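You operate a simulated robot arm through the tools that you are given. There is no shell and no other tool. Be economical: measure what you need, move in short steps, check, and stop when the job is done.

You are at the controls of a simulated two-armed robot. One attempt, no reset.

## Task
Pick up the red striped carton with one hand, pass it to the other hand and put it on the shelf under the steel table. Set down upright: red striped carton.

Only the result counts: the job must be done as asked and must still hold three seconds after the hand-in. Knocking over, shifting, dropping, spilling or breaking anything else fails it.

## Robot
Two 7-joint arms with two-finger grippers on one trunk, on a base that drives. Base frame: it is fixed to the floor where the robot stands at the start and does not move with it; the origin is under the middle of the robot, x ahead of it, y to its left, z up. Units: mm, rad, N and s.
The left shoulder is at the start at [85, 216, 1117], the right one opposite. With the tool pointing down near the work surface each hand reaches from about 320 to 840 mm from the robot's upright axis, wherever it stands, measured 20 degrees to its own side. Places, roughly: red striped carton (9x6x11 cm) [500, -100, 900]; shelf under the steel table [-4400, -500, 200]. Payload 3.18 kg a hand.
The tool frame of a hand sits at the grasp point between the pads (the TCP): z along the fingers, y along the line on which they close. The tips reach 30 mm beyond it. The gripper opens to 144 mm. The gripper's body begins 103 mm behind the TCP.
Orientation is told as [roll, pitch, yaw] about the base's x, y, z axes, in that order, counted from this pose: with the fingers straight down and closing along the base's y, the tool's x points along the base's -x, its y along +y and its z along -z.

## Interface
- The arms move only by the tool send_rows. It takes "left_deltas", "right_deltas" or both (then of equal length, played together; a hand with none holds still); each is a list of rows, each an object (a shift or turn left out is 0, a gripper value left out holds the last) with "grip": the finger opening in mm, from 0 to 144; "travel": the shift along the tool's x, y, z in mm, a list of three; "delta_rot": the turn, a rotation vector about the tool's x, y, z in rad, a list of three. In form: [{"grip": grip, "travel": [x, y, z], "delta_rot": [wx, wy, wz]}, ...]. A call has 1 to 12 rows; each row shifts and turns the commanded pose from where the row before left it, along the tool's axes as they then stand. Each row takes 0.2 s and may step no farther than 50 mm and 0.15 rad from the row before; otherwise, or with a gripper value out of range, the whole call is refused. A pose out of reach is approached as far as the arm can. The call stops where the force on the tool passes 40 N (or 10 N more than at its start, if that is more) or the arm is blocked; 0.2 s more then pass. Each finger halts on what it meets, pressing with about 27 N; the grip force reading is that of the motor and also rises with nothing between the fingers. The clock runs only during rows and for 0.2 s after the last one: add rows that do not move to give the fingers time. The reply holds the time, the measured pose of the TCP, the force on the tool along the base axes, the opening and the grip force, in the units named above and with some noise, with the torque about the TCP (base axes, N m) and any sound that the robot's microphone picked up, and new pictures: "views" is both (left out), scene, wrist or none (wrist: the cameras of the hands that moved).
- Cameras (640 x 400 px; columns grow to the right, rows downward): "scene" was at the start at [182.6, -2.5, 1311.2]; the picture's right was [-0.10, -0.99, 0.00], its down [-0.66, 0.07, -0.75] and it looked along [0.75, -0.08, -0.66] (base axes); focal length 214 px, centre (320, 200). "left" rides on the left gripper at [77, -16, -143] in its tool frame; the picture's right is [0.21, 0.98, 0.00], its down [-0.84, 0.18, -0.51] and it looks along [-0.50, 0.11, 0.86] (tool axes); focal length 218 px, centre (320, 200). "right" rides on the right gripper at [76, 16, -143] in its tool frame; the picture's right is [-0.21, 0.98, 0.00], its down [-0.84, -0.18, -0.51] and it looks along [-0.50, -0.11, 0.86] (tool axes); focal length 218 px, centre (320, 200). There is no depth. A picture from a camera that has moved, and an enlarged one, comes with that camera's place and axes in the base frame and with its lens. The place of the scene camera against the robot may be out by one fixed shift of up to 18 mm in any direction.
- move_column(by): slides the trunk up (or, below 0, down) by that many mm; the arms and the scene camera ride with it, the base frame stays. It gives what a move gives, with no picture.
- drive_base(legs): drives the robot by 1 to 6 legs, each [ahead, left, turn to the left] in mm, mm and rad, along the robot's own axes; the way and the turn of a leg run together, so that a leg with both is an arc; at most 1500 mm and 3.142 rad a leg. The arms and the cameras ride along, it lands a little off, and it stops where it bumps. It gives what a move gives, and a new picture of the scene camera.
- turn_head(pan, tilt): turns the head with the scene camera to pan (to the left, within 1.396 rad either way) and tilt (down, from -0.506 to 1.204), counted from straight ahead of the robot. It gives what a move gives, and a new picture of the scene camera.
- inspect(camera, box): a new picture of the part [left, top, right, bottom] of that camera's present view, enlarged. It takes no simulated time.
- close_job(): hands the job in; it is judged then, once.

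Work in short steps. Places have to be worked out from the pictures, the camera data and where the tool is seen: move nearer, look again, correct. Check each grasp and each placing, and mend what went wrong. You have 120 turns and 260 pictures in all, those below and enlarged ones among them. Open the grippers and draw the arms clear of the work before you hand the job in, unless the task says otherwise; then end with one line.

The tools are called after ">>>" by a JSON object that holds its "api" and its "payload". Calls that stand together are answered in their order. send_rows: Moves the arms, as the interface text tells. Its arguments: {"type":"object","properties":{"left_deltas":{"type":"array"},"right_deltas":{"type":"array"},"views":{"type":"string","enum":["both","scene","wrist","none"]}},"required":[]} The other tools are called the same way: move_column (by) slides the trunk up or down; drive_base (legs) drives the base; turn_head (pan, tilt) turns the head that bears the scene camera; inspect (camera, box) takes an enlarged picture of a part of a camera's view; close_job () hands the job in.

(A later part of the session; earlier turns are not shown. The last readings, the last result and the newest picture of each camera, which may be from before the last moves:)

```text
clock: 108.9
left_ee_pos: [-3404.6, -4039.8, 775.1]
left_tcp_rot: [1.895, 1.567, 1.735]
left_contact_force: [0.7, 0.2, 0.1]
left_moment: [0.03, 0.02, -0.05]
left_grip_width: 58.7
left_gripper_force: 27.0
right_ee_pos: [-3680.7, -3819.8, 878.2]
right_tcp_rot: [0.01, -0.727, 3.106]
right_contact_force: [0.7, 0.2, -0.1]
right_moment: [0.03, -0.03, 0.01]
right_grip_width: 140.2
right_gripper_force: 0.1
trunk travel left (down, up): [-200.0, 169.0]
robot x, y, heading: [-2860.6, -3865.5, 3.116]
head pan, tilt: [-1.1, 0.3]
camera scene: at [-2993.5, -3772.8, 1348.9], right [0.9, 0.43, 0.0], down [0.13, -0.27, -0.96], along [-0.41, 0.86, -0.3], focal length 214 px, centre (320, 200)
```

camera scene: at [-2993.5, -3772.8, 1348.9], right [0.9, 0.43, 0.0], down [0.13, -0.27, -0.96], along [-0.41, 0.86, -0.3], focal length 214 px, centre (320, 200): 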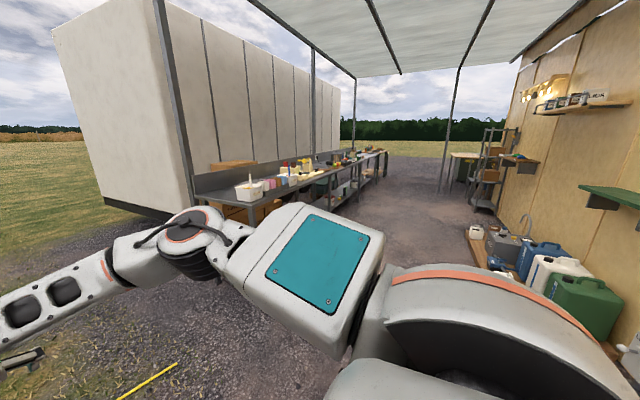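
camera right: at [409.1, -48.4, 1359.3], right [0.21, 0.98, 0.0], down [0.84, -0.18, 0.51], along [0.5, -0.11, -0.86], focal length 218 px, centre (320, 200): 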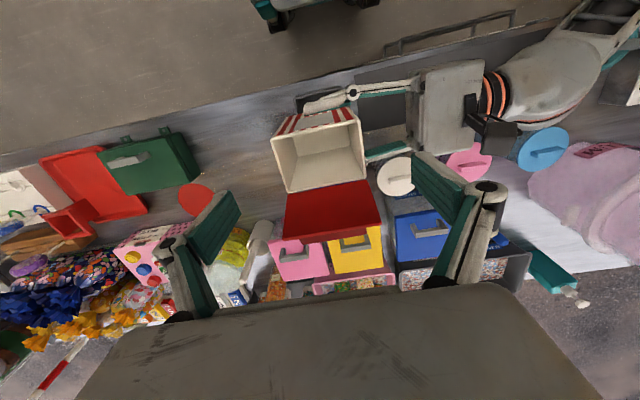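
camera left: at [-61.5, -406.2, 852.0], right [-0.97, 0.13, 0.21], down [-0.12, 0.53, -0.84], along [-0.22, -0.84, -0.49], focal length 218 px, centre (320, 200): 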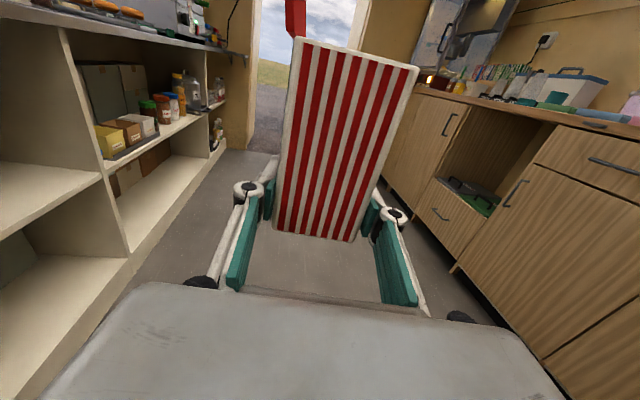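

The lane between the van (x > −2300) and the steel tables (x < −4300) is clear. I strafe right (+y) along x ≈ −3050 and look at the table and shelf.

>>> {"api": "drive_base", "payload": {"legs": [[190, -1400, 0.025], [0, -1400, 0]]}}

>>> {"api": "turn_head", "payload": {"pan": -0.35, "tilt": 0.4}}

```text
clock: 133.1
left_ee_pos: [-3547.7, -1281.3, 775.3]
left_tcp_rot: [1.911, 1.567, 1.767]
left_contact_force: [0.4, 0.4, -0.7]
left_moment: [-0.04, 0.01, 0.0]
left_grip_width: 58.6
left_gripper_force: 27.3
right_ee_pos: [-3825.8, -1067.3, 877.3]
right_tcp_rot: [0.01, -0.728, 3.125]
right_contact_force: [0.1, -0.7, -0.6]
right_moment: [-0.01, 0.01, -0.01]
right_grip_width: 140.0
right_gripper_force: 0.1
trunk travel left (down, up): [-200.0, 169.0]
robot x, y, heading: [-3003.5, -1096.5, 3.133]
head pan, tilt: [-1.1, 0.3]
camera scene: at [-3140.8, -1007.6, 1348.9], right [0.89, 0.45, 0.0], down [0.13, -0.26, -0.96], along [-0.43, 0.85, -0.3], focal length 214 px, centre (320, 200)
```

scene: 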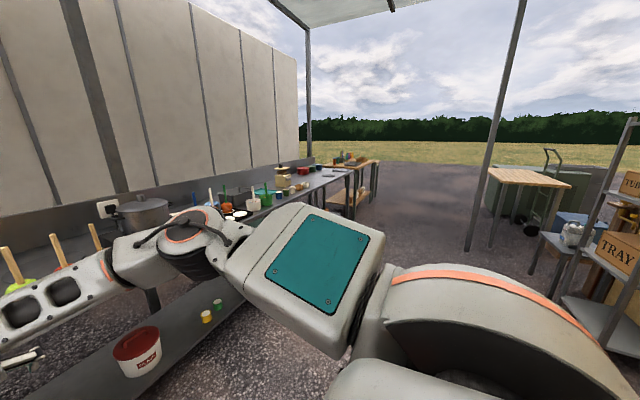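

```text
clock: 134.2
left_ee_pos: [-3548.1, -1282.1, 776.2]
left_tcp_rot: [1.903, 1.567, 1.761]
left_contact_force: [-0.1, 0.8, -0.1]
left_moment: [-0.01, 0.0, 0.01]
left_grip_width: 58.6
left_gripper_force: 26.4
right_ee_pos: [-3825.8, -1065.0, 877.0]
right_tcp_rot: [0.01, -0.73, 3.124]
right_contact_force: [0.3, -0.8, 0.1]
right_moment: [-0.02, -0.01, 0.01]
right_grip_width: 139.9
right_gripper_force: 0.1
trunk travel left (down, up): [-200.0, 169.0]
robot x, y, heading: [-3006.8, -1096.6, 3.139]
head pan, tilt: [-0.351, 0.4]
camera scene: at [-3185.8, -1058.6, 1339.7], right [0.35, 0.94, 0.0], down [0.36, -0.14, -0.92], along [-0.86, 0.32, -0.39], focal length 214 px, centre (320, 200)
```

scene: 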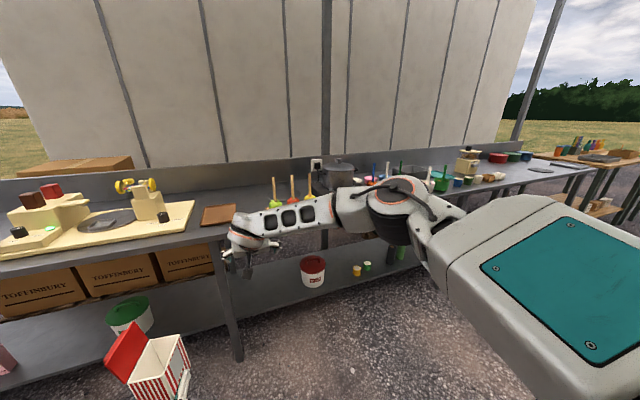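

The shelf right of the leg at y ≈ −1244 carries a bucket (y ≈ −700) and cups; space between the leg and the bucket around y ≈ −1000 is free. I first retract the right arm.

>>> {"api": "send_rows", "payload": {"right_deltas": [{"travel": [35, -15, -31]}, {"travel": [35, -15, -31]}, {"travel": [35, -15, -31]}, {"travel": [35, -15, -31]}, {"travel": [35, -15, -31]}, {"travel": [35, -15, -31]}, {"travel": [35, -15, -31]}, {"travel": [35, -15, -31]}, {"travel": [35, -15, -31]}, {}], "views": "none"}}

>>> {"api": "send_rows", "payload": {"right_deltas": [{"delta_rot": [0, 0.14, 0]}, {"delta_rot": [0, 0.14, 0]}, {"delta_rot": [0, 0.14, 0]}, {"delta_rot": [0, 0.14, 0]}, {"delta_rot": [0, 0.14, 0]}, {"travel": [0, 0, -45]}, {"travel": [0, 0, -45]}, {"travel": [0, 0, -45]}, {"travel": [0, 0, -45]}, {"travel": [0, 0, -45]}, {"travel": [0, 0, -45]}, {}], "views": "scene"}}

```text
clock: 136.4
left_ee_pos: [-3548.2, -1280.9, 774.9]
left_tcp_rot: [1.877, 1.569, 1.732]
left_contact_force: [-0.2, 0.0, 0.0]
left_moment: [-0.03, 0.0, -0.04]
left_grip_width: 59.2
left_gripper_force: 26.9
right_ee_pos: [-3462.9, -980.3, 861.8]
right_tcp_rot: [0.008, -0.727, 3.126]
right_contact_force: [-0.3, -0.5, -0.5]
right_moment: [0.0, -0.01, 0.01]
right_grip_width: 139.8
right_gripper_force: 0.1
right hand out of reach, approached as far as the arm can: row 8, 9
trunk travel left (down, up): [-200.0, 169.0]
robot x, y, heading: [-3006.3, -1093.8, 3.136]
head pan, tilt: [-0.351, 0.4]
```

```text
clock: 139.0
left_ee_pos: [-3548.3, -1281.0, 775.5]
left_tcp_rot: [1.75, 1.567, 1.603]
left_contact_force: [-0.2, 0.0, 0.2]
left_moment: [0.0, 0.04, 0.02]
left_grip_width: 58.8
left_gripper_force: 26.9
right_ee_pos: [-3455.8, -979.9, 1130.2]
right_tcp_rot: [0.008, -0.028, 3.128]
right_contact_force: [-0.3, -0.7, -0.1]
right_moment: [0.0, -0.04, 0.01]
right_grip_width: 140.3
right_gripper_force: 0.1
trunk travel left (down, up): [-200.0, 169.0]
robot x, y, heading: [-3010.5, -1099.4, 3.138]
head pan, tilt: [-0.351, 0.4]
camera scene: at [-3186.3, -1058.6, 1339.5], right [0.35, 0.94, 0.0], down [0.36, -0.14, -0.92], along [-0.86, 0.32, -0.39], focal length 214 px, centre (320, 200)
```

scene: 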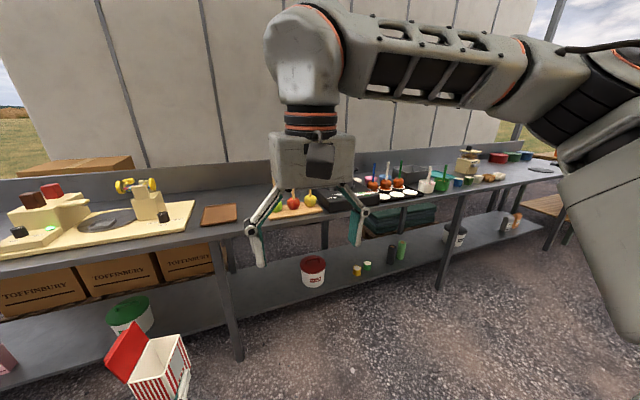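

Right arm retracted. I enlarge the shelf area to check the free space.

>>> {"api": "inspect", "payload": {"camera": "scene", "box": [200, 210, 470, 380]}}

>>> {"api": "send_rows", "payload": {"right_deltas": [{"travel": [30, -35, 0]}, {"travel": [30, -35, 0]}, {"travel": [30, -35, 0]}, {}], "views": "none"}}

>>> {"api": "move_column", "payload": {"by": -200}}

```text
2.35 times, centred on (335, 295) of scene
camera zoom: at [-3186.3, -1058.6, 1339.5], right [0.35, 0.94, 0.0], down [0.36, -0.14, -0.92], along [-0.86, 0.32, -0.39], focal length 505 px, centre (285, -24)
```

zoom: 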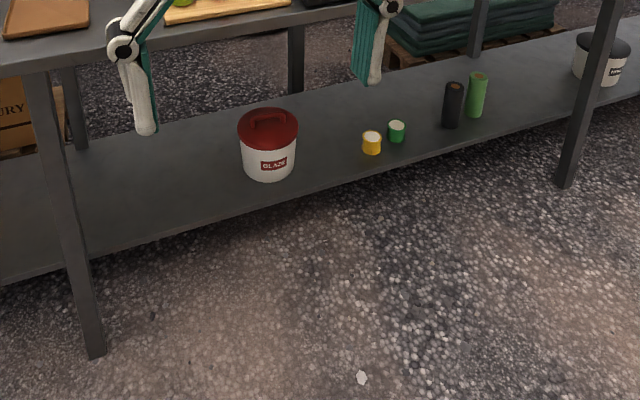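

```text
clock: 140.0
left_ee_pos: [-3548.1, -1281.6, 776.4]
left_tcp_rot: [1.811, 1.568, 1.667]
left_contact_force: [1.1, 0.2, -0.8]
left_moment: [-0.02, -0.01, 0.03]
left_grip_width: 58.9
left_gripper_force: 26.8
right_ee_pos: [-3365.1, -875.5, 1124.3]
right_tcp_rot: [0.006, -0.027, 3.131]
right_contact_force: [0.4, -0.4, 0.1]
right_moment: [0.02, 0.0, -0.02]
right_grip_width: 139.8
right_gripper_force: 0.0
trunk travel left (down, up): [-200.0, 169.0]
robot x, y, heading: [-3008.0, -1096.9, 3.135]
head pan, tilt: [-0.351, 0.4]
```

```text
clock: 142.2
left_ee_pos: [-3546.5, -1281.0, 624.2]
left_tcp_rot: [2.897, 1.489, 2.756]
left_contact_force: [0.0, -0.3, -0.6]
left_moment: [0.0, 0.0, 0.01]
left_grip_width: 58.9
left_gripper_force: 27.3
right_ee_pos: [-3356.6, -871.9, 931.7]
right_tcp_rot: [0.012, -0.042, 3.13]
right_contact_force: [0.7, -0.5, 0.2]
right_moment: [0.01, 0.03, 0.03]
right_grip_width: 140.0
right_gripper_force: 0.0
trunk travel left (down, up): [0.0, 369.0]
robot x, y, heading: [-3006.7, -1099.1, 3.13]
head pan, tilt: [-0.351, 0.4]
```

The left hand dropped only 152 mm and tilted: its elbow met the base. I raise the trunk 100 mm again and view the arm.

>>> {"api": "move_column", "payload": {"by": 100}}

>>> {"api": "turn_head", "payload": {"pan": 0.7, "tilt": 1.1}}

>>> {"api": "inspect", "payload": {"camera": "right", "box": [0, 0, 640, 400]}}

```text
clock: 143.5
left_ee_pos: [-3547.4, -1280.8, 672.2]
left_tcp_rot: [0.673, 1.568, 0.53]
left_contact_force: [-0.3, -0.4, 0.2]
left_moment: [0.02, 0.02, 0.01]
left_grip_width: 58.9
left_gripper_force: 27.0
right_ee_pos: [-3368.2, -874.0, 1025.4]
right_tcp_rot: [0.006, -0.024, 3.129]
right_contact_force: [-0.1, 0.9, 0.7]
right_moment: [-0.01, -0.04, 0.04]
right_grip_width: 140.1
right_gripper_force: 0.0
trunk travel left (down, up): [-100.0, 269.0]
robot x, y, heading: [-3003.5, -1100.8, 3.132]
head pan, tilt: [-0.351, 0.4]
```

```text
clock: 144.8
left_ee_pos: [-3548.1, -1281.8, 674.8]
left_tcp_rot: [1.932, 1.568, 1.787]
left_contact_force: [0.0, -0.4, 0.3]
left_moment: [-0.03, -0.01, -0.01]
left_grip_width: 58.9
left_gripper_force: 27.3
right_ee_pos: [-3365.5, -874.5, 1026.3]
right_tcp_rot: [0.007, -0.027, 3.129]
right_contact_force: [0.5, 0.0, -0.2]
right_moment: [0.0, 0.0, 0.03]
right_grip_width: 139.9
right_gripper_force: 0.1
trunk travel left (down, up): [-100.0, 269.0]
robot x, y, heading: [-3007.1, -1097.2, 3.129]
head pan, tilt: [0.7, 1.1]
camera scene: at [-3250.7, -1130.6, 1166.6], right [-0.64, 0.77, 0.0], down [0.69, 0.57, -0.45], along [-0.35, -0.29, -0.89], focal length 214 px, centre (320, 200)
```

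scene: 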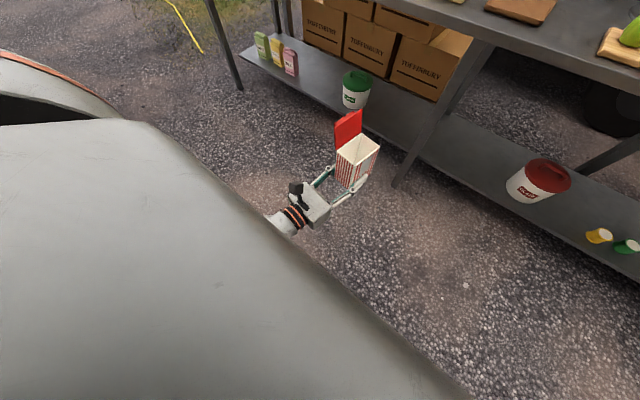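

```text
1.00 times, centred on (320, 200) of right (not enlarged: the box is as wide or as high as the picture)
camera zoom: at [-3286.0, -888.8, 1167.0], right [-0.22, -0.98, 0.01], down [-0.83, 0.19, 0.53], along [-0.52, 0.11, -0.85], focal length 218 px, centre (320, 200)
```

zoom: 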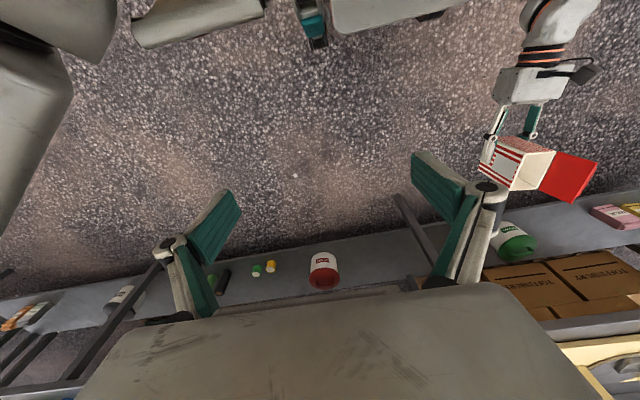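

Upright again at 100 mm trunk drop. I extend the left hand forward and down with the arm itself.

>>> {"api": "send_rows", "payload": {"left_deltas": [{"travel": [0, 0, 40]}, {"travel": [0, 0, 40]}, {"travel": [0, 0, 40]}, {"travel": [-35, 0, 10]}, {"travel": [-40, 0, 0]}, {"travel": [-40, 0, 0]}, {"travel": [-40, 0, 0]}, {"travel": [-40, 0, 0]}, {}], "views": "scene"}}

```text
clock: 146.8
left_ee_pos: [-3677.0, -1262.3, 481.2]
left_tcp_rot: [2.229, 1.568, 2.084]
left_contact_force: [-0.5, -0.8, -0.4]
left_moment: [0.02, 0.0, 0.0]
left_grip_width: 58.9
left_gripper_force: 27.1
right_ee_pos: [-3364.6, -874.7, 1026.8]
right_tcp_rot: [0.008, -0.031, 3.13]
right_contact_force: [0.3, 0.9, 0.0]
right_moment: [0.07, 0.01, 0.02]
right_grip_width: 140.0
right_gripper_force: 0.0
trunk travel left (down, up): [-100.0, 269.0]
robot x, y, heading: [-3010.7, -1095.2, 3.136]
head pan, tilt: [0.7, 1.1]
camera scene: at [-3250.4, -1130.7, 1166.7], right [-0.64, 0.77, 0.0], down [0.69, 0.57, -0.45], along [-0.35, -0.29, -0.89], focal length 214 px, centre (320, 200)
```

scene: 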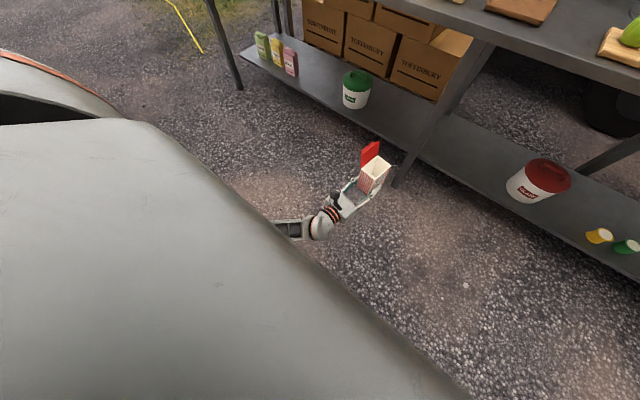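

Good reach there. I strafe right 260 mm to face the free shelf section, and look through the left camera.

>>> {"api": "drive_base", "payload": {"legs": [[0, -255, 0]]}}

>>> {"api": "inspect", "payload": {"camera": "left", "box": [0, 0, 640, 400]}}

>>> {"api": "turn_head", "payload": {"pan": 0.1, "tilt": 0.75}}

```text
clock: 149.7
left_ee_pos: [-3674.0, -1013.2, 480.5]
left_tcp_rot: [1.907, 1.57, 1.764]
left_contact_force: [0.2, 0.4, -0.3]
left_moment: [-0.03, -0.02, 0.0]
left_grip_width: 58.8
left_gripper_force: 26.3
right_ee_pos: [-3364.9, -625.6, 1027.7]
right_tcp_rot: [0.006, -0.028, 3.132]
right_contact_force: [0.0, -0.2, -0.1]
right_moment: [0.02, -0.01, 0.01]
right_grip_width: 140.1
right_gripper_force: 0.0
trunk travel left (down, up): [-100.0, 269.0]
robot x, y, heading: [-3005.7, -850.9, 3.139]
head pan, tilt: [0.7, 1.1]
camera scene: at [-3248.7, -879.5, 1166.6], right [-0.64, 0.77, 0.0], down [0.68, 0.57, -0.45], along [-0.35, -0.29, -0.89], focal length 214 px, centre (320, 200)
```

scene: 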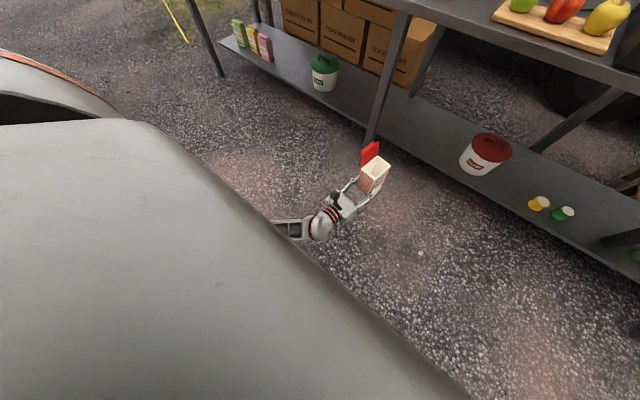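

```text
1.00 times, centred on (320, 200) of left (not enlarged: the box is as wide or as high as the picture)
camera zoom: at [-3535.3, -1049.3, 557.6], right [0.14, 0.97, 0.21], down [0.53, 0.11, -0.84], along [-0.84, 0.23, -0.49], focal length 218 px, centre (320, 200)
```

zoom: 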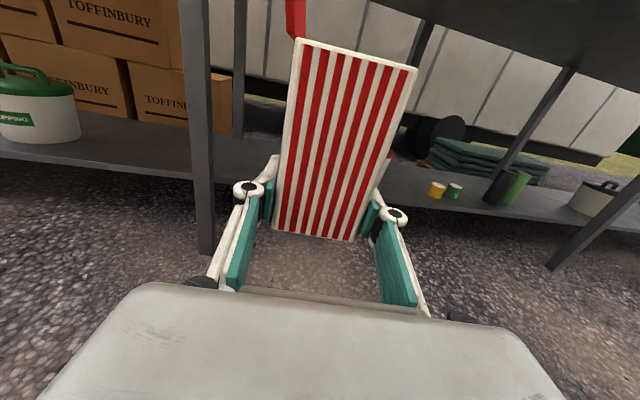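

```text
clock: 150.7
left_ee_pos: [-3674.8, -1012.9, 480.4]
left_tcp_rot: [1.882, 1.568, 1.743]
left_contact_force: [0.2, 0.7, -0.8]
left_moment: [0.0, 0.03, 0.0]
left_grip_width: 58.6
left_gripper_force: 26.8
right_ee_pos: [-3364.0, -624.2, 1026.9]
right_tcp_rot: [0.007, -0.028, 3.133]
right_contact_force: [0.1, -0.4, -1.1]
right_moment: [-0.03, 0.0, -0.01]
right_grip_width: 140.2
right_gripper_force: 0.1
trunk travel left (down, up): [-100.0, 269.0]
robot x, y, heading: [-3003.0, -848.7, 3.137]
head pan, tilt: [0.099, 0.75]
camera scene: at [-3282.7, -847.1, 1192.3], right [-0.09, 1.0, 0.0], down [0.68, 0.06, -0.73], along [-0.73, -0.07, -0.68], focal length 214 px, centre (320, 200)
```

scene: 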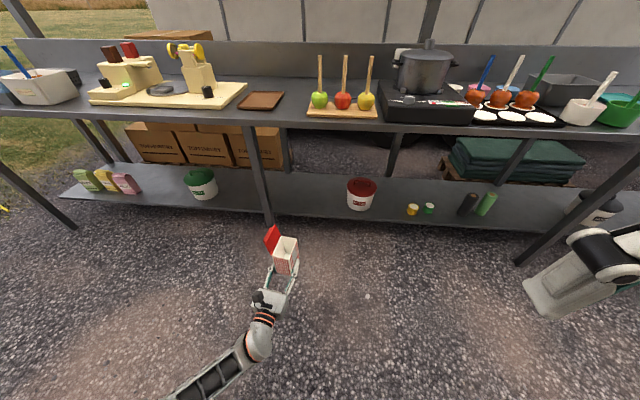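

Shelf height is about 200 with front edge x ≈ −4090; the TCP at y −1013 is well between the leg (−1235) and the bucket (−755). I lower the hand by 90 mm and the trunk by 100 mm.

>>> {"api": "send_rows", "payload": {"left_deltas": [{"travel": [-30, 0, 0]}, {"travel": [-30, 0, 0]}, {"travel": [-30, 0, 0]}, {}], "views": "none"}}

>>> {"api": "move_column", "payload": {"by": -100}}

>>> {"api": "inspect", "payload": {"camera": "left", "box": [0, 0, 640, 400]}}

```text
clock: 151.7
left_ee_pos: [-3674.1, -1014.1, 391.0]
left_tcp_rot: [2.082, 1.566, 1.942]
left_contact_force: [0.8, 0.9, 0.0]
left_moment: [-0.02, -0.02, -0.02]
left_grip_width: 59.0
left_gripper_force: 26.5
right_ee_pos: [-3364.8, -623.8, 1027.2]
right_tcp_rot: [0.007, -0.03, 3.133]
right_contact_force: [-0.5, -0.2, -0.2]
right_moment: [-0.04, 0.0, 0.0]
right_grip_width: 139.9
right_gripper_force: 0.0
trunk travel left (down, up): [-100.0, 269.0]
robot x, y, heading: [-3003.7, -842.0, 3.136]
head pan, tilt: [0.099, 0.75]
```

```text
clock: 153.0
left_ee_pos: [-3676.5, -1011.8, 292.2]
left_tcp_rot: [2.36, 1.565, 2.22]
left_contact_force: [-1.0, -1.0, -0.7]
left_moment: [0.02, -0.02, -0.02]
left_grip_width: 59.0
left_gripper_force: 26.7
right_ee_pos: [-3363.3, -623.4, 928.1]
right_tcp_rot: [0.007, -0.033, 3.133]
right_contact_force: [1.2, -0.1, 0.9]
right_moment: [-0.02, 0.03, -0.02]
right_grip_width: 140.1
right_gripper_force: 0.0
trunk travel left (down, up): [0.0, 369.0]
robot x, y, heading: [-3006.9, -844.9, 3.141]
head pan, tilt: [0.099, 0.75]
```

```text
1.00 times, centred on (320, 200) of left (not enlarged: the box is as wide or as high as the picture)
camera zoom: at [-3535.9, -1049.1, 368.6], right [0.14, 0.97, 0.21], down [0.53, 0.11, -0.84], along [-0.84, 0.23, -0.49], focal length 218 px, centre (320, 200)
```

zoom: 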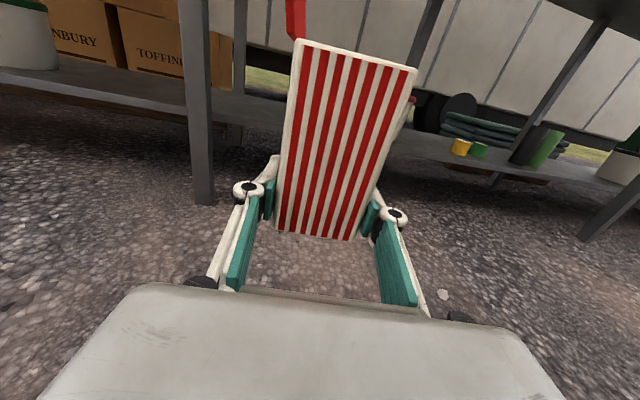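

The shelf's top edge may be nearer z ≈ 245 here. I raise the hand 50 mm for safety and zoom in on the shelf edge.

>>> {"api": "send_rows", "payload": {"left_deltas": [{"travel": [25, 0, 0]}, {"travel": [25, 0, 0]}, {}], "views": "none"}}

>>> {"api": "inspect", "payload": {"camera": "left", "box": [80, 60, 300, 220]}}

>>> {"api": "inspect", "payload": {"camera": "left", "box": [380, 80, 600, 260]}}

```text
clock: 153.8
left_ee_pos: [-3673.9, -1014.2, 341.2]
left_tcp_rot: [1.849, 1.567, 1.706]
left_contact_force: [0.4, 0.0, 0.0]
left_moment: [0.02, 0.0, 0.0]
left_grip_width: 58.9
left_gripper_force: 26.8
right_ee_pos: [-3363.4, -623.2, 927.5]
right_tcp_rot: [0.007, -0.029, 3.133]
right_contact_force: [-0.5, 0.3, 0.6]
right_moment: [0.03, 0.03, 0.0]
right_grip_width: 140.0
right_gripper_force: 0.1
trunk travel left (down, up): [0.0, 369.0]
robot x, y, heading: [-3007.3, -847.1, 3.136]
head pan, tilt: [0.099, 0.75]
```

```text
2.50 times, centred on (190, 140) of left
camera zoom: at [-3534.6, -1050.0, 417.7], right [0.14, 0.97, 0.21], down [0.53, 0.11, -0.84], along [-0.84, 0.23, -0.5], focal length 546 px, centre (645, 350)
```

zoom: 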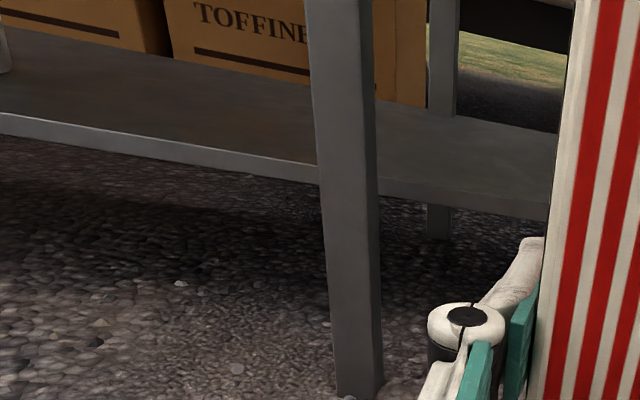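

```text
2.22 times, centred on (490, 170) of left
camera zoom: at [-3534.6, -1050.0, 417.7], right [0.14, 0.97, 0.21], down [0.53, 0.11, -0.84], along [-0.84, 0.23, -0.5], focal length 485 px, centre (-58, 267)
```

zoom: 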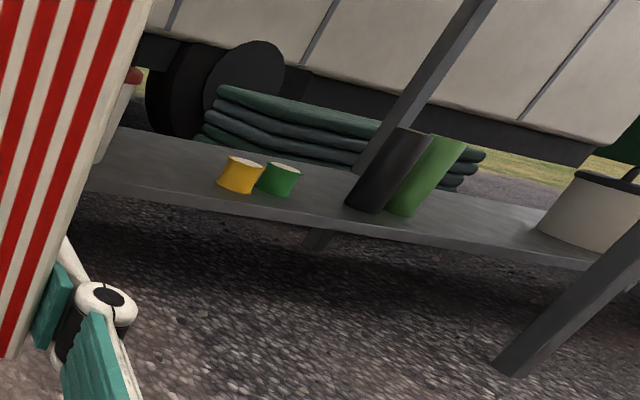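

Shelf top ≈ z 242, front edge x ≈ −4080. The carton bottom is ~75 mm above it; I drive ahead 300 mm and recheck.

>>> {"api": "drive_base", "payload": {"legs": [[300, 0, 0]]}}

>>> {"api": "inspect", "payload": {"camera": "left", "box": [0, 0, 640, 400]}}

```text
clock: 155.8
left_ee_pos: [-3976.6, -1008.5, 341.1]
left_tcp_rot: [1.743, 1.566, 1.598]
left_contact_force: [-0.3, -0.2, -0.6]
left_moment: [0.01, 0.01, 0.01]
left_grip_width: 58.7
left_gripper_force: 27.1
right_ee_pos: [-3666.1, -620.6, 927.1]
right_tcp_rot: [0.007, -0.028, 3.129]
right_contact_force: [0.1, -0.4, 0.0]
right_moment: [-0.02, 0.02, 0.0]
right_grip_width: 139.7
right_gripper_force: 0.0
trunk travel left (down, up): [0.0, 369.0]
robot x, y, heading: [-3306.3, -845.8, 3.127]
head pan, tilt: [0.099, 0.75]
camera scene: at [-3676.6, -842.5, 1062.4], right [-0.09, 1.0, 0.0], down [0.68, 0.06, -0.73], along [-0.73, -0.07, -0.68], focal length 214 px, centre (320, 200)
```

scene: 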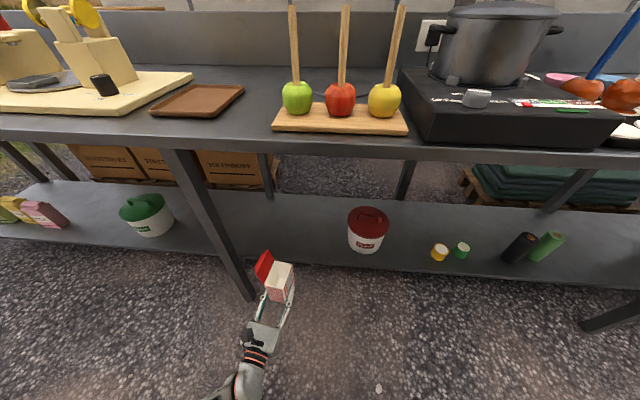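

```text
1.00 times, centred on (320, 200) of left (not enlarged: the box is as wide or as high as the picture)
camera zoom: at [-3837.8, -1045.1, 417.3], right [0.14, 0.97, 0.21], down [0.53, 0.11, -0.84], along [-0.84, 0.23, -0.5], focal length 218 px, centre (320, 200)
```

zoom: 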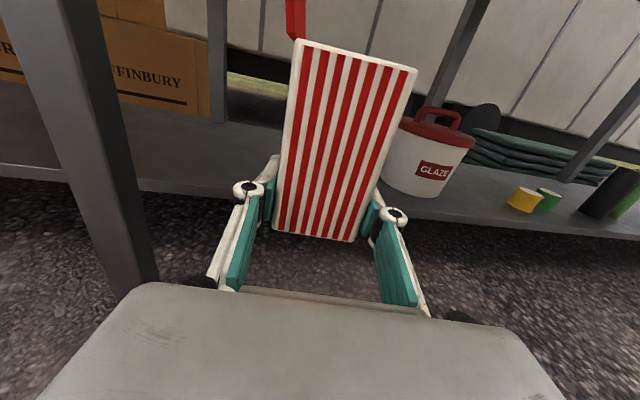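

Bucket's near side is at y ≈ −830, the leg at −1220: the hand at −1008 has >100 mm each side. I drive the remaining 175 mm so the carton is over the shelf.

>>> {"api": "drive_base", "payload": {"legs": [[175, 0, 0]]}}

>>> {"api": "inspect", "payload": {"camera": "left", "box": [0, 0, 640, 400]}}

```text
clock: 157.4
left_ee_pos: [-4154.8, -1009.3, 340.3]
left_tcp_rot: [1.638, 1.569, 1.498]
left_contact_force: [0.1, -0.4, 0.3]
left_moment: [0.01, -0.01, -0.02]
left_grip_width: 58.9
left_gripper_force: 27.1
right_ee_pos: [-3845.0, -619.7, 926.7]
right_tcp_rot: [0.008, -0.03, 3.132]
right_contact_force: [-0.1, 0.0, -0.6]
right_moment: [-0.02, -0.02, -0.02]
right_grip_width: 140.1
right_gripper_force: 0.0
trunk travel left (down, up): [0.0, 369.0]
robot x, y, heading: [-3483.8, -839.9, 3.137]
head pan, tilt: [0.099, 0.75]
camera scene: at [-3855.9, -842.1, 1062.4], right [-0.09, 1.0, 0.0], down [0.68, 0.06, -0.73], along [-0.73, -0.07, -0.68], focal length 214 px, centre (320, 200)
```

scene: 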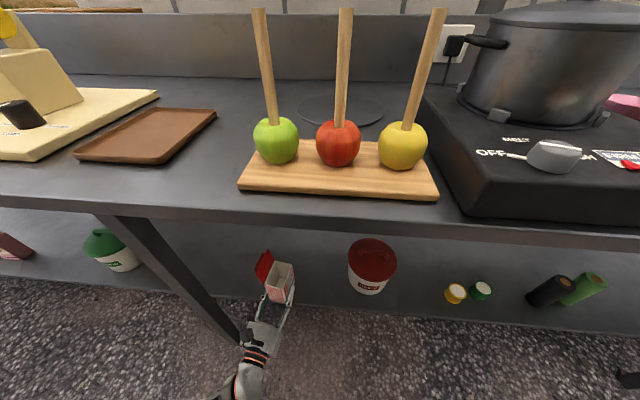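

```text
1.00 times, centred on (320, 200) of left (not enlarged: the box is as wide or as high as the picture)
camera zoom: at [-4016.4, -1045.2, 417.1], right [0.14, 0.97, 0.21], down [0.53, 0.11, -0.84], along [-0.84, 0.23, -0.5], focal length 218 px, centre (320, 200)
```

zoom: 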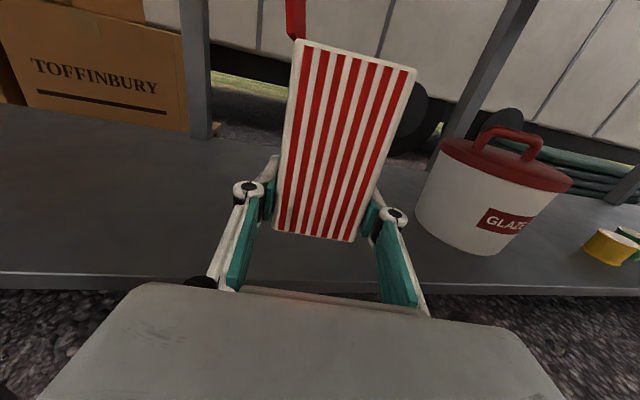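

Combining three views, the shelf's edge is actually inset at x ≈ −4175 with top z ≈ 212. I extend the arm 85 mm further in (TCP to ≈ −4240).

>>> {"api": "send_rows", "payload": {"left_deltas": [{"travel": [0, -4, 29]}, {"travel": [0, -4, 29]}, {"travel": [0, -4, 28]}, {}], "views": "wrist"}}

```text
clock: 158.4
left_ee_pos: [-4244.4, -1008.9, 340.5]
left_tcp_rot: [1.617, 1.567, 1.477]
left_contact_force: [0.0, 0.3, -0.1]
left_moment: [0.0, -0.01, -0.02]
left_grip_width: 58.9
left_gripper_force: 26.7
right_ee_pos: [-3845.4, -619.3, 926.0]
right_tcp_rot: [0.005, -0.027, 3.131]
right_contact_force: [0.9, 0.0, 0.5]
right_moment: [0.0, 0.0, 0.02]
right_grip_width: 140.0
right_gripper_force: 0.0
trunk travel left (down, up): [0.0, 369.0]
robot x, y, heading: [-3484.6, -841.8, 3.132]
head pan, tilt: [0.099, 0.75]
camera left: at [-4104.4, -1044.9, 417.1], right [0.14, 0.97, 0.21], down [0.53, 0.11, -0.84], along [-0.84, 0.23, -0.5], focal length 218 px, centre (320, 200)
```

left: 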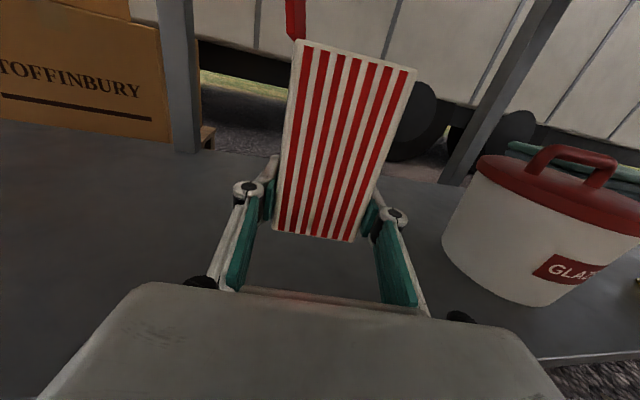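

Edge confirmed at x ≈ −4173; the carton is fully above the shelf. I lower 85 mm, then step gently to contact.

>>> {"api": "send_rows", "payload": {"left_deltas": [{"travel": [-30, 0, 0]}, {"travel": [-30, 0, 0]}, {"travel": [-25, 0, 0]}, {}], "views": "wrist"}}

```text
clock: 159.4
left_ee_pos: [-4239.9, -1006.0, 277.7]
left_tcp_rot: [1.87, 1.567, 1.726]
left_contact_force: [-0.2, -0.2, 0.1]
left_moment: [0.0, -0.05, -0.02]
left_grip_width: 58.7
left_gripper_force: 27.2
left hand out of reach, approached as far as the arm can: row 3
right_ee_pos: [-3845.3, -619.9, 926.7]
right_tcp_rot: [0.006, -0.027, 3.131]
right_contact_force: [0.4, -0.9, -0.5]
right_moment: [-0.01, 0.02, -0.01]
right_grip_width: 140.0
right_gripper_force: 0.0
trunk travel left (down, up): [0.0, 369.0]
robot x, y, heading: [-3486.3, -839.2, 3.138]
head pan, tilt: [0.099, 0.75]
camera left: at [-4100.5, -1043.3, 354.3], right [0.14, 0.97, 0.21], down [0.53, 0.11, -0.84], along [-0.84, 0.23, -0.49], focal length 218 px, centre (320, 200)
```

left: 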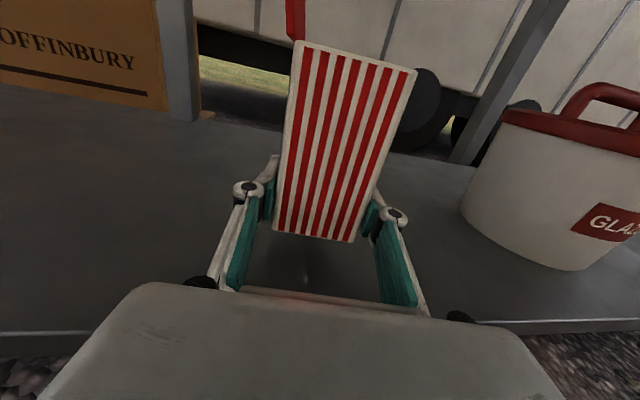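

The arm is at its reach limit there. I retract the hand 80 mm, drive the base 80 mm closer, then continue down.

>>> {"api": "send_rows", "payload": {"left_deltas": [{"travel": [0, 6, -40]}, {"travel": [0, 6, -40]}, {}], "views": "none"}}

>>> {"api": "drive_base", "payload": {"legs": [[80, 0, 0]]}}

```text
clock: 160.2
left_ee_pos: [-4159.1, -1005.6, 278.1]
left_tcp_rot: [1.848, 1.567, 1.705]
left_contact_force: [-0.4, 0.1, 0.2]
left_moment: [-0.01, -0.03, 0.02]
left_grip_width: 58.8
left_gripper_force: 27.2
right_ee_pos: [-3846.5, -619.6, 927.5]
right_tcp_rot: [0.006, -0.03, 3.132]
right_contact_force: [-0.6, -0.5, 1.3]
right_moment: [0.0, 0.02, -0.01]
right_grip_width: 139.7
right_gripper_force: 0.1
trunk travel left (down, up): [0.0, 369.0]
robot x, y, heading: [-3486.4, -837.3, 3.139]
head pan, tilt: [0.099, 0.75]
```

```text
clock: 161.2
left_ee_pos: [-4237.1, -1007.2, 277.4]
left_tcp_rot: [1.521, 1.567, 1.379]
left_contact_force: [0.3, 0.3, -0.1]
left_moment: [-0.02, -0.03, 0.01]
left_grip_width: 58.9
left_gripper_force: 26.9
right_ee_pos: [-3924.1, -620.2, 927.4]
right_tcp_rot: [0.007, -0.027, 3.135]
right_contact_force: [0.2, 0.3, -0.8]
right_moment: [0.03, 0.02, -0.04]
right_grip_width: 140.1
right_gripper_force: 0.0
trunk travel left (down, up): [0.0, 369.0]
robot x, y, heading: [-3565.6, -840.4, 3.138]
head pan, tilt: [0.099, 0.75]
camera scene: at [-3934.8, -841.9, 1062.3], right [-0.09, 1.0, 0.0], down [0.68, 0.06, -0.73], along [-0.73, -0.07, -0.68], focal length 214 px, centre (320, 200)
```

scene: 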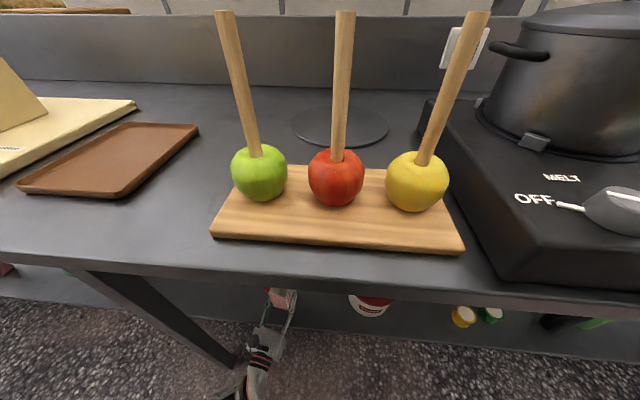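

No bump. Carton sits over the shelf again at TCP x −4237; I lower 30 mm then in small steps to contact.

>>> {"api": "send_rows", "payload": {"left_deltas": [{"travel": [-15, 0, 0]}, {"travel": [-12, 0, 0]}, {}], "views": "wrist"}}

```text
clock: 162.2
left_ee_pos: [-4228.7, -1048.5, 242.7]
left_tcp_rot: [-1.424, 1.519, -1.56]
left_contact_force: [5.5, -0.6, 15.7]
left_moment: [0.56, 0.45, -0.25]
left_grip_width: 60.0
left_gripper_force: 27.0
right_ee_pos: [-3922.2, -620.0, 928.0]
right_tcp_rot: [0.005, -0.032, 3.132]
right_contact_force: [1.0, -0.2, 0.7]
right_moment: [-0.04, 0.08, -0.01]
right_grip_width: 140.1
right_gripper_force: 0.0
trunk travel left (down, up): [0.0, 369.0]
robot x, y, heading: [-3561.6, -839.1, 3.136]
head pan, tilt: [0.099, 0.75]
stopped in row 3 (left hand): the arm was blocked; the commanded pose is now the measured one
camera left: at [-4089.7, -1079.8, 321.2], right [0.13, 0.98, 0.16], down [0.53, 0.06, -0.85], along [-0.84, 0.2, -0.51], focal length 218 px, centre (320, 200)
```

left: 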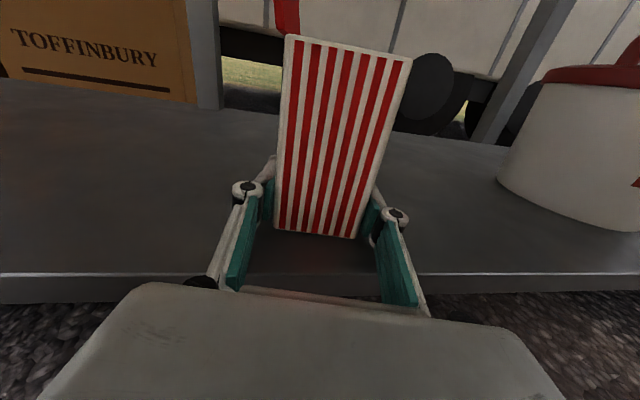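

The hand swerved 40 mm sideways and felt 16 N up, so something blocked the arm. I raise 12 mm and look at the arm.

>>> {"api": "send_rows", "payload": {"left_deltas": [{"travel": [12, 0, 0]}, {}], "views": "wrist"}}

>>> {"api": "turn_head", "payload": {"pan": 0.9, "tilt": 1.2}}

```text
clock: 162.8
left_ee_pos: [-4229.2, -1041.4, 251.8]
left_tcp_rot: [-1.238, 1.524, -1.375]
left_contact_force: [-0.1, 0.9, 0.0]
left_moment: [-0.02, -0.02, 0.01]
left_grip_width: 59.0
left_gripper_force: 26.8
right_ee_pos: [-3924.7, -619.8, 926.2]
right_tcp_rot: [0.009, -0.028, 3.133]
right_contact_force: [-0.2, 0.0, 1.3]
right_moment: [-0.02, 0.0, -0.02]
right_grip_width: 140.2
right_gripper_force: 0.0
trunk travel left (down, up): [0.0, 369.0]
robot x, y, heading: [-3563.9, -842.3, 3.133]
head pan, tilt: [0.099, 0.75]
camera left: at [-4090.6, -1072.8, 331.6], right [0.13, 0.98, 0.17], down [0.53, 0.07, -0.84], along [-0.83, 0.2, -0.51], focal length 218 px, centre (320, 200)
```

left: 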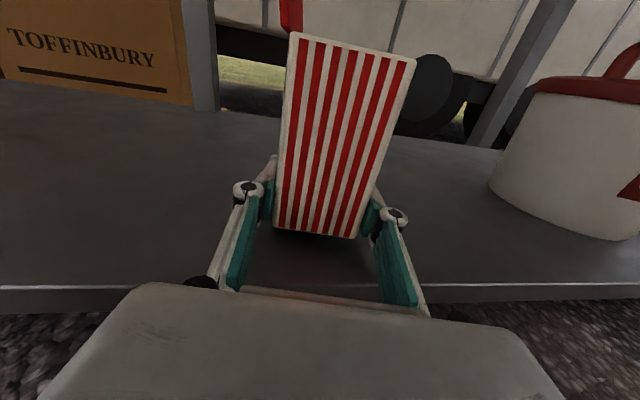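

```text
clock: 163.9
left_ee_pos: [-4229.4, -1041.2, 252.7]
left_tcp_rot: [-1.276, 1.523, -1.413]
left_contact_force: [0.3, -0.3, -0.1]
left_moment: [0.01, 0.0, 0.03]
left_grip_width: 59.1
left_gripper_force: 26.6
right_ee_pos: [-3924.6, -619.5, 927.1]
right_tcp_rot: [0.007, -0.027, 3.132]
right_contact_force: [0.1, -0.1, 0.6]
right_moment: [0.04, 0.0, 0.03]
right_grip_width: 140.0
right_gripper_force: 0.1
trunk travel left (down, up): [0.0, 369.0]
robot x, y, heading: [-3565.7, -841.2, 3.135]
head pan, tilt: [0.901, 1.201]
camera scene: at [-3887.0, -877.7, 1030.8], right [-0.78, 0.63, 0.0], down [0.58, 0.73, -0.36], along [-0.23, -0.28, -0.93], focal length 214 px, centre (320, 200)
```

scene: 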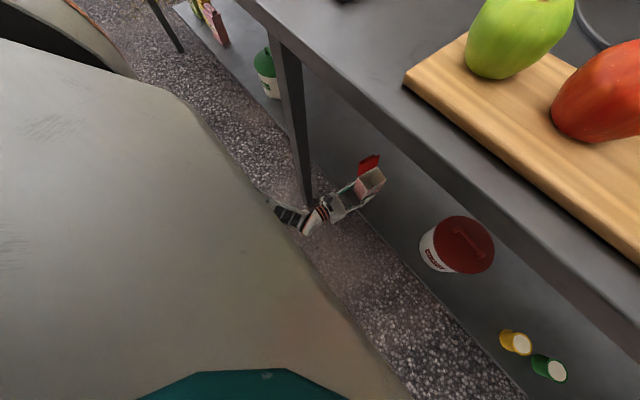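

The carton evidently touched the shelf (contact at TCP z ≈ 243) while the arm ran at a joint limit, leaving a ~2.7° lean. I try to remove the lean here, slightly above the shelf.

>>> {"api": "send_rows", "payload": {"left_deltas": [{"delta_rot": [0, 0, -0.045]}, {}], "views": "wrist"}}

```text
clock: 164.6
left_ee_pos: [-4230.0, -1042.3, 252.8]
left_tcp_rot: [0.075, 1.557, -0.059]
left_contact_force: [-0.2, -0.6, -0.1]
left_moment: [0.0, -0.01, -0.01]
left_grip_width: 59.0
left_gripper_force: 26.9
right_ee_pos: [-3924.5, -618.9, 926.1]
right_tcp_rot: [0.006, -0.029, 3.132]
right_contact_force: [0.2, 0.4, 0.1]
right_moment: [-0.03, 0.01, 0.01]
right_grip_width: 139.7
right_gripper_force: 0.0
trunk travel left (down, up): [0.0, 369.0]
robot x, y, heading: [-3567.4, -839.5, 3.137]
head pan, tilt: [0.901, 1.201]
camera left: at [-4091.5, -1077.2, 330.9], right [0.13, 0.97, 0.21], down [0.54, 0.11, -0.84], along [-0.83, 0.22, -0.51], focal length 218 px, centre (320, 200)
```

left: 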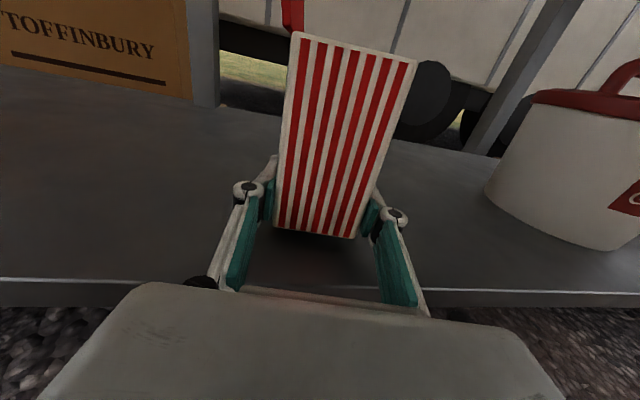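

The hand is upright and the carton's near face lies ~40–50 mm inside the shelf edge. I lower in 3 mm steps to feel contact.

>>> {"api": "send_rows", "payload": {"left_deltas": [{"travel": [-3, 0, 0]}, {"travel": [-3, 0, 0]}, {}], "views": "none"}}

```text
clock: 165.3
left_ee_pos: [-4229.9, -1041.7, 247.4]
left_tcp_rot: [0.023, 1.558, -0.113]
left_contact_force: [-0.8, -0.3, -0.2]
left_moment: [0.0, -0.01, 0.0]
left_grip_width: 58.9
left_gripper_force: 27.0
right_ee_pos: [-3924.7, -619.2, 927.2]
right_tcp_rot: [0.006, -0.029, 3.133]
right_contact_force: [0.2, -0.7, 0.0]
right_moment: [0.01, -0.02, -0.01]
right_grip_width: 139.9
right_gripper_force: 0.0
trunk travel left (down, up): [0.0, 369.0]
robot x, y, heading: [-3568.1, -840.8, 3.136]
head pan, tilt: [0.901, 1.201]
```

No contact yet and no swerve; I go down a further 3 mm.

>>> {"api": "send_rows", "payload": {"left_deltas": [{"travel": [-3, 0, 0]}, {}], "views": "none"}}

```text
clock: 165.9
left_ee_pos: [-4230.2, -1042.1, 245.6]
left_tcp_rot: [0.006, 1.555, -0.128]
left_contact_force: [-0.3, 0.4, -0.4]
left_moment: [0.01, 0.01, 0.02]
left_grip_width: 59.0
left_gripper_force: 27.4
right_ee_pos: [-3924.9, -619.7, 927.1]
right_tcp_rot: [0.009, -0.026, 3.133]
right_contact_force: [0.7, 0.8, 1.2]
right_moment: [-0.07, 0.03, 0.02]
right_grip_width: 140.1
right_gripper_force: 0.2
trunk travel left (down, up): [0.0, 369.0]
robot x, y, heading: [-3565.3, -844.2, 3.132]
head pan, tilt: [0.901, 1.201]
```

>>> {"api": "send_rows", "payload": {"left_deltas": [{"travel": [-3, 0, 0]}, {}], "views": "wrist"}}

```text
clock: 166.6
left_ee_pos: [-4228.8, -1044.6, 243.2]
left_tcp_rot: [-0.212, 1.561, -0.347]
left_contact_force: [1.3, 1.2, 4.3]
left_moment: [-0.07, 0.22, -0.03]
left_grip_width: 58.7
left_gripper_force: 27.4
right_ee_pos: [-3923.1, -621.3, 928.9]
right_tcp_rot: [0.006, -0.03, 3.133]
right_contact_force: [-0.3, -0.8, -0.3]
right_moment: [-0.02, 0.02, -0.01]
right_grip_width: 139.7
right_gripper_force: 0.1
trunk travel left (down, up): [0.0, 369.0]
robot x, y, heading: [-3561.6, -839.9, 3.138]
head pan, tilt: [0.901, 1.201]
camera left: at [-4090.8, -1080.3, 320.7], right [0.13, 0.97, 0.21], down [0.54, 0.11, -0.84], along [-0.83, 0.22, -0.51], focal length 218 px, centre (320, 200)
```

left: 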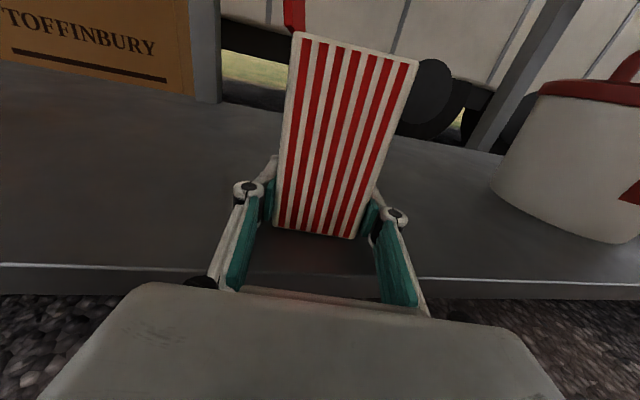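

Light contact (4 N). I open the fingers slowly and look before withdrawing.

>>> {"api": "send_rows", "payload": {"left_deltas": [{"grip": 60}, {"grip": 63}, {"grip": 68}, {"grip": 76}, {}], "views": "wrist"}}

```text
clock: 167.8
left_ee_pos: [-4229.6, -1046.6, 241.5]
left_tcp_rot: [-0.156, 1.558, -0.286]
left_contact_force: [0.1, -0.3, 0.3]
left_moment: [0.0, 0.01, 0.01]
left_grip_width: 76.2
left_gripper_force: 0.1
right_ee_pos: [-3923.0, -621.4, 927.6]
right_tcp_rot: [0.006, -0.029, 3.131]
right_contact_force: [0.0, -0.2, 0.3]
right_moment: [0.04, -0.01, -0.03]
right_grip_width: 140.0
right_gripper_force: 0.1
trunk travel left (down, up): [0.0, 369.0]
robot x, y, heading: [-3564.1, -843.2, 3.135]
head pan, tilt: [0.901, 1.201]
camera left: at [-4091.0, -1080.6, 320.1], right [0.13, 0.97, 0.21], down [0.54, 0.11, -0.84], along [-0.83, 0.22, -0.51], focal length 218 px, centre (320, 200)
```

left: 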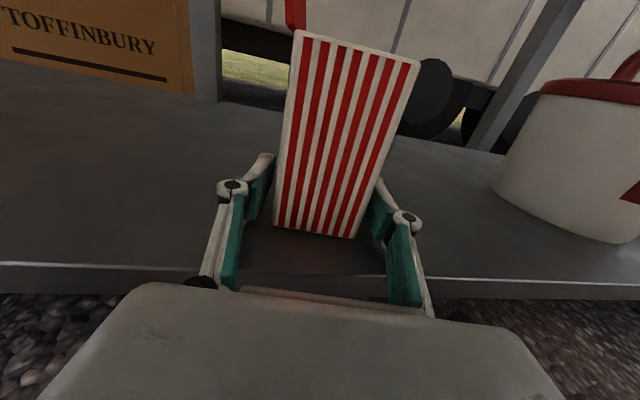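

The carton stands free on the shelf. I open wider and withdraw the hand straight back along its fingers.

>>> {"api": "send_rows", "payload": {"left_deltas": [{"grip": 95}, {"grip": 115}, {}, {"travel": [0, 0, -20]}, {"travel": [0, 0, -30]}, {"travel": [0, 0, -30]}, {"travel": [0, 0, -30]}, {}], "views": "wrist"}}

```text
clock: 169.8
left_ee_pos: [-4145.8, -1063.2, 256.1]
left_tcp_rot: [-2.941, 1.545, -3.061]
left_contact_force: [0.0, -0.2, 0.5]
left_moment: [-0.06, -0.01, -0.01]
left_grip_width: 115.5
left_gripper_force: 0.0
right_ee_pos: [-3925.7, -619.0, 925.7]
right_tcp_rot: [0.009, -0.025, 3.132]
right_contact_force: [-0.4, 0.3, -0.7]
right_moment: [-0.01, -0.02, -0.03]
right_grip_width: 140.0
right_gripper_force: 0.1
trunk travel left (down, up): [0.0, 369.0]
robot x, y, heading: [-3569.2, -839.5, 3.132]
head pan, tilt: [0.901, 1.201]
stopped in row 8 (left hand): the arm was blocked; the commanded pose is now the measured one
camera left: at [-4003.4, -1096.8, 329.2], right [0.12, 0.97, 0.2], down [0.51, 0.12, -0.86], along [-0.85, 0.21, -0.48], focal length 218 px, centre (320, 200)
```

left: 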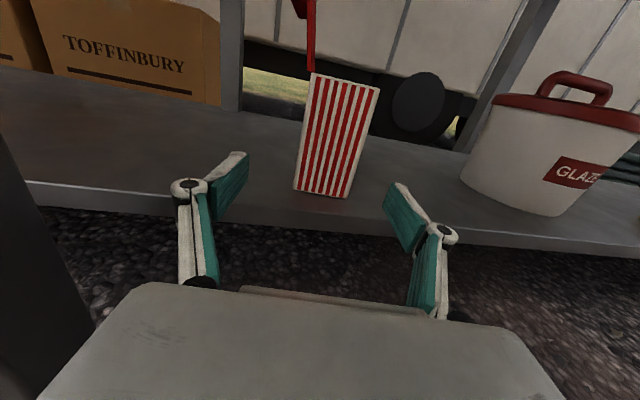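

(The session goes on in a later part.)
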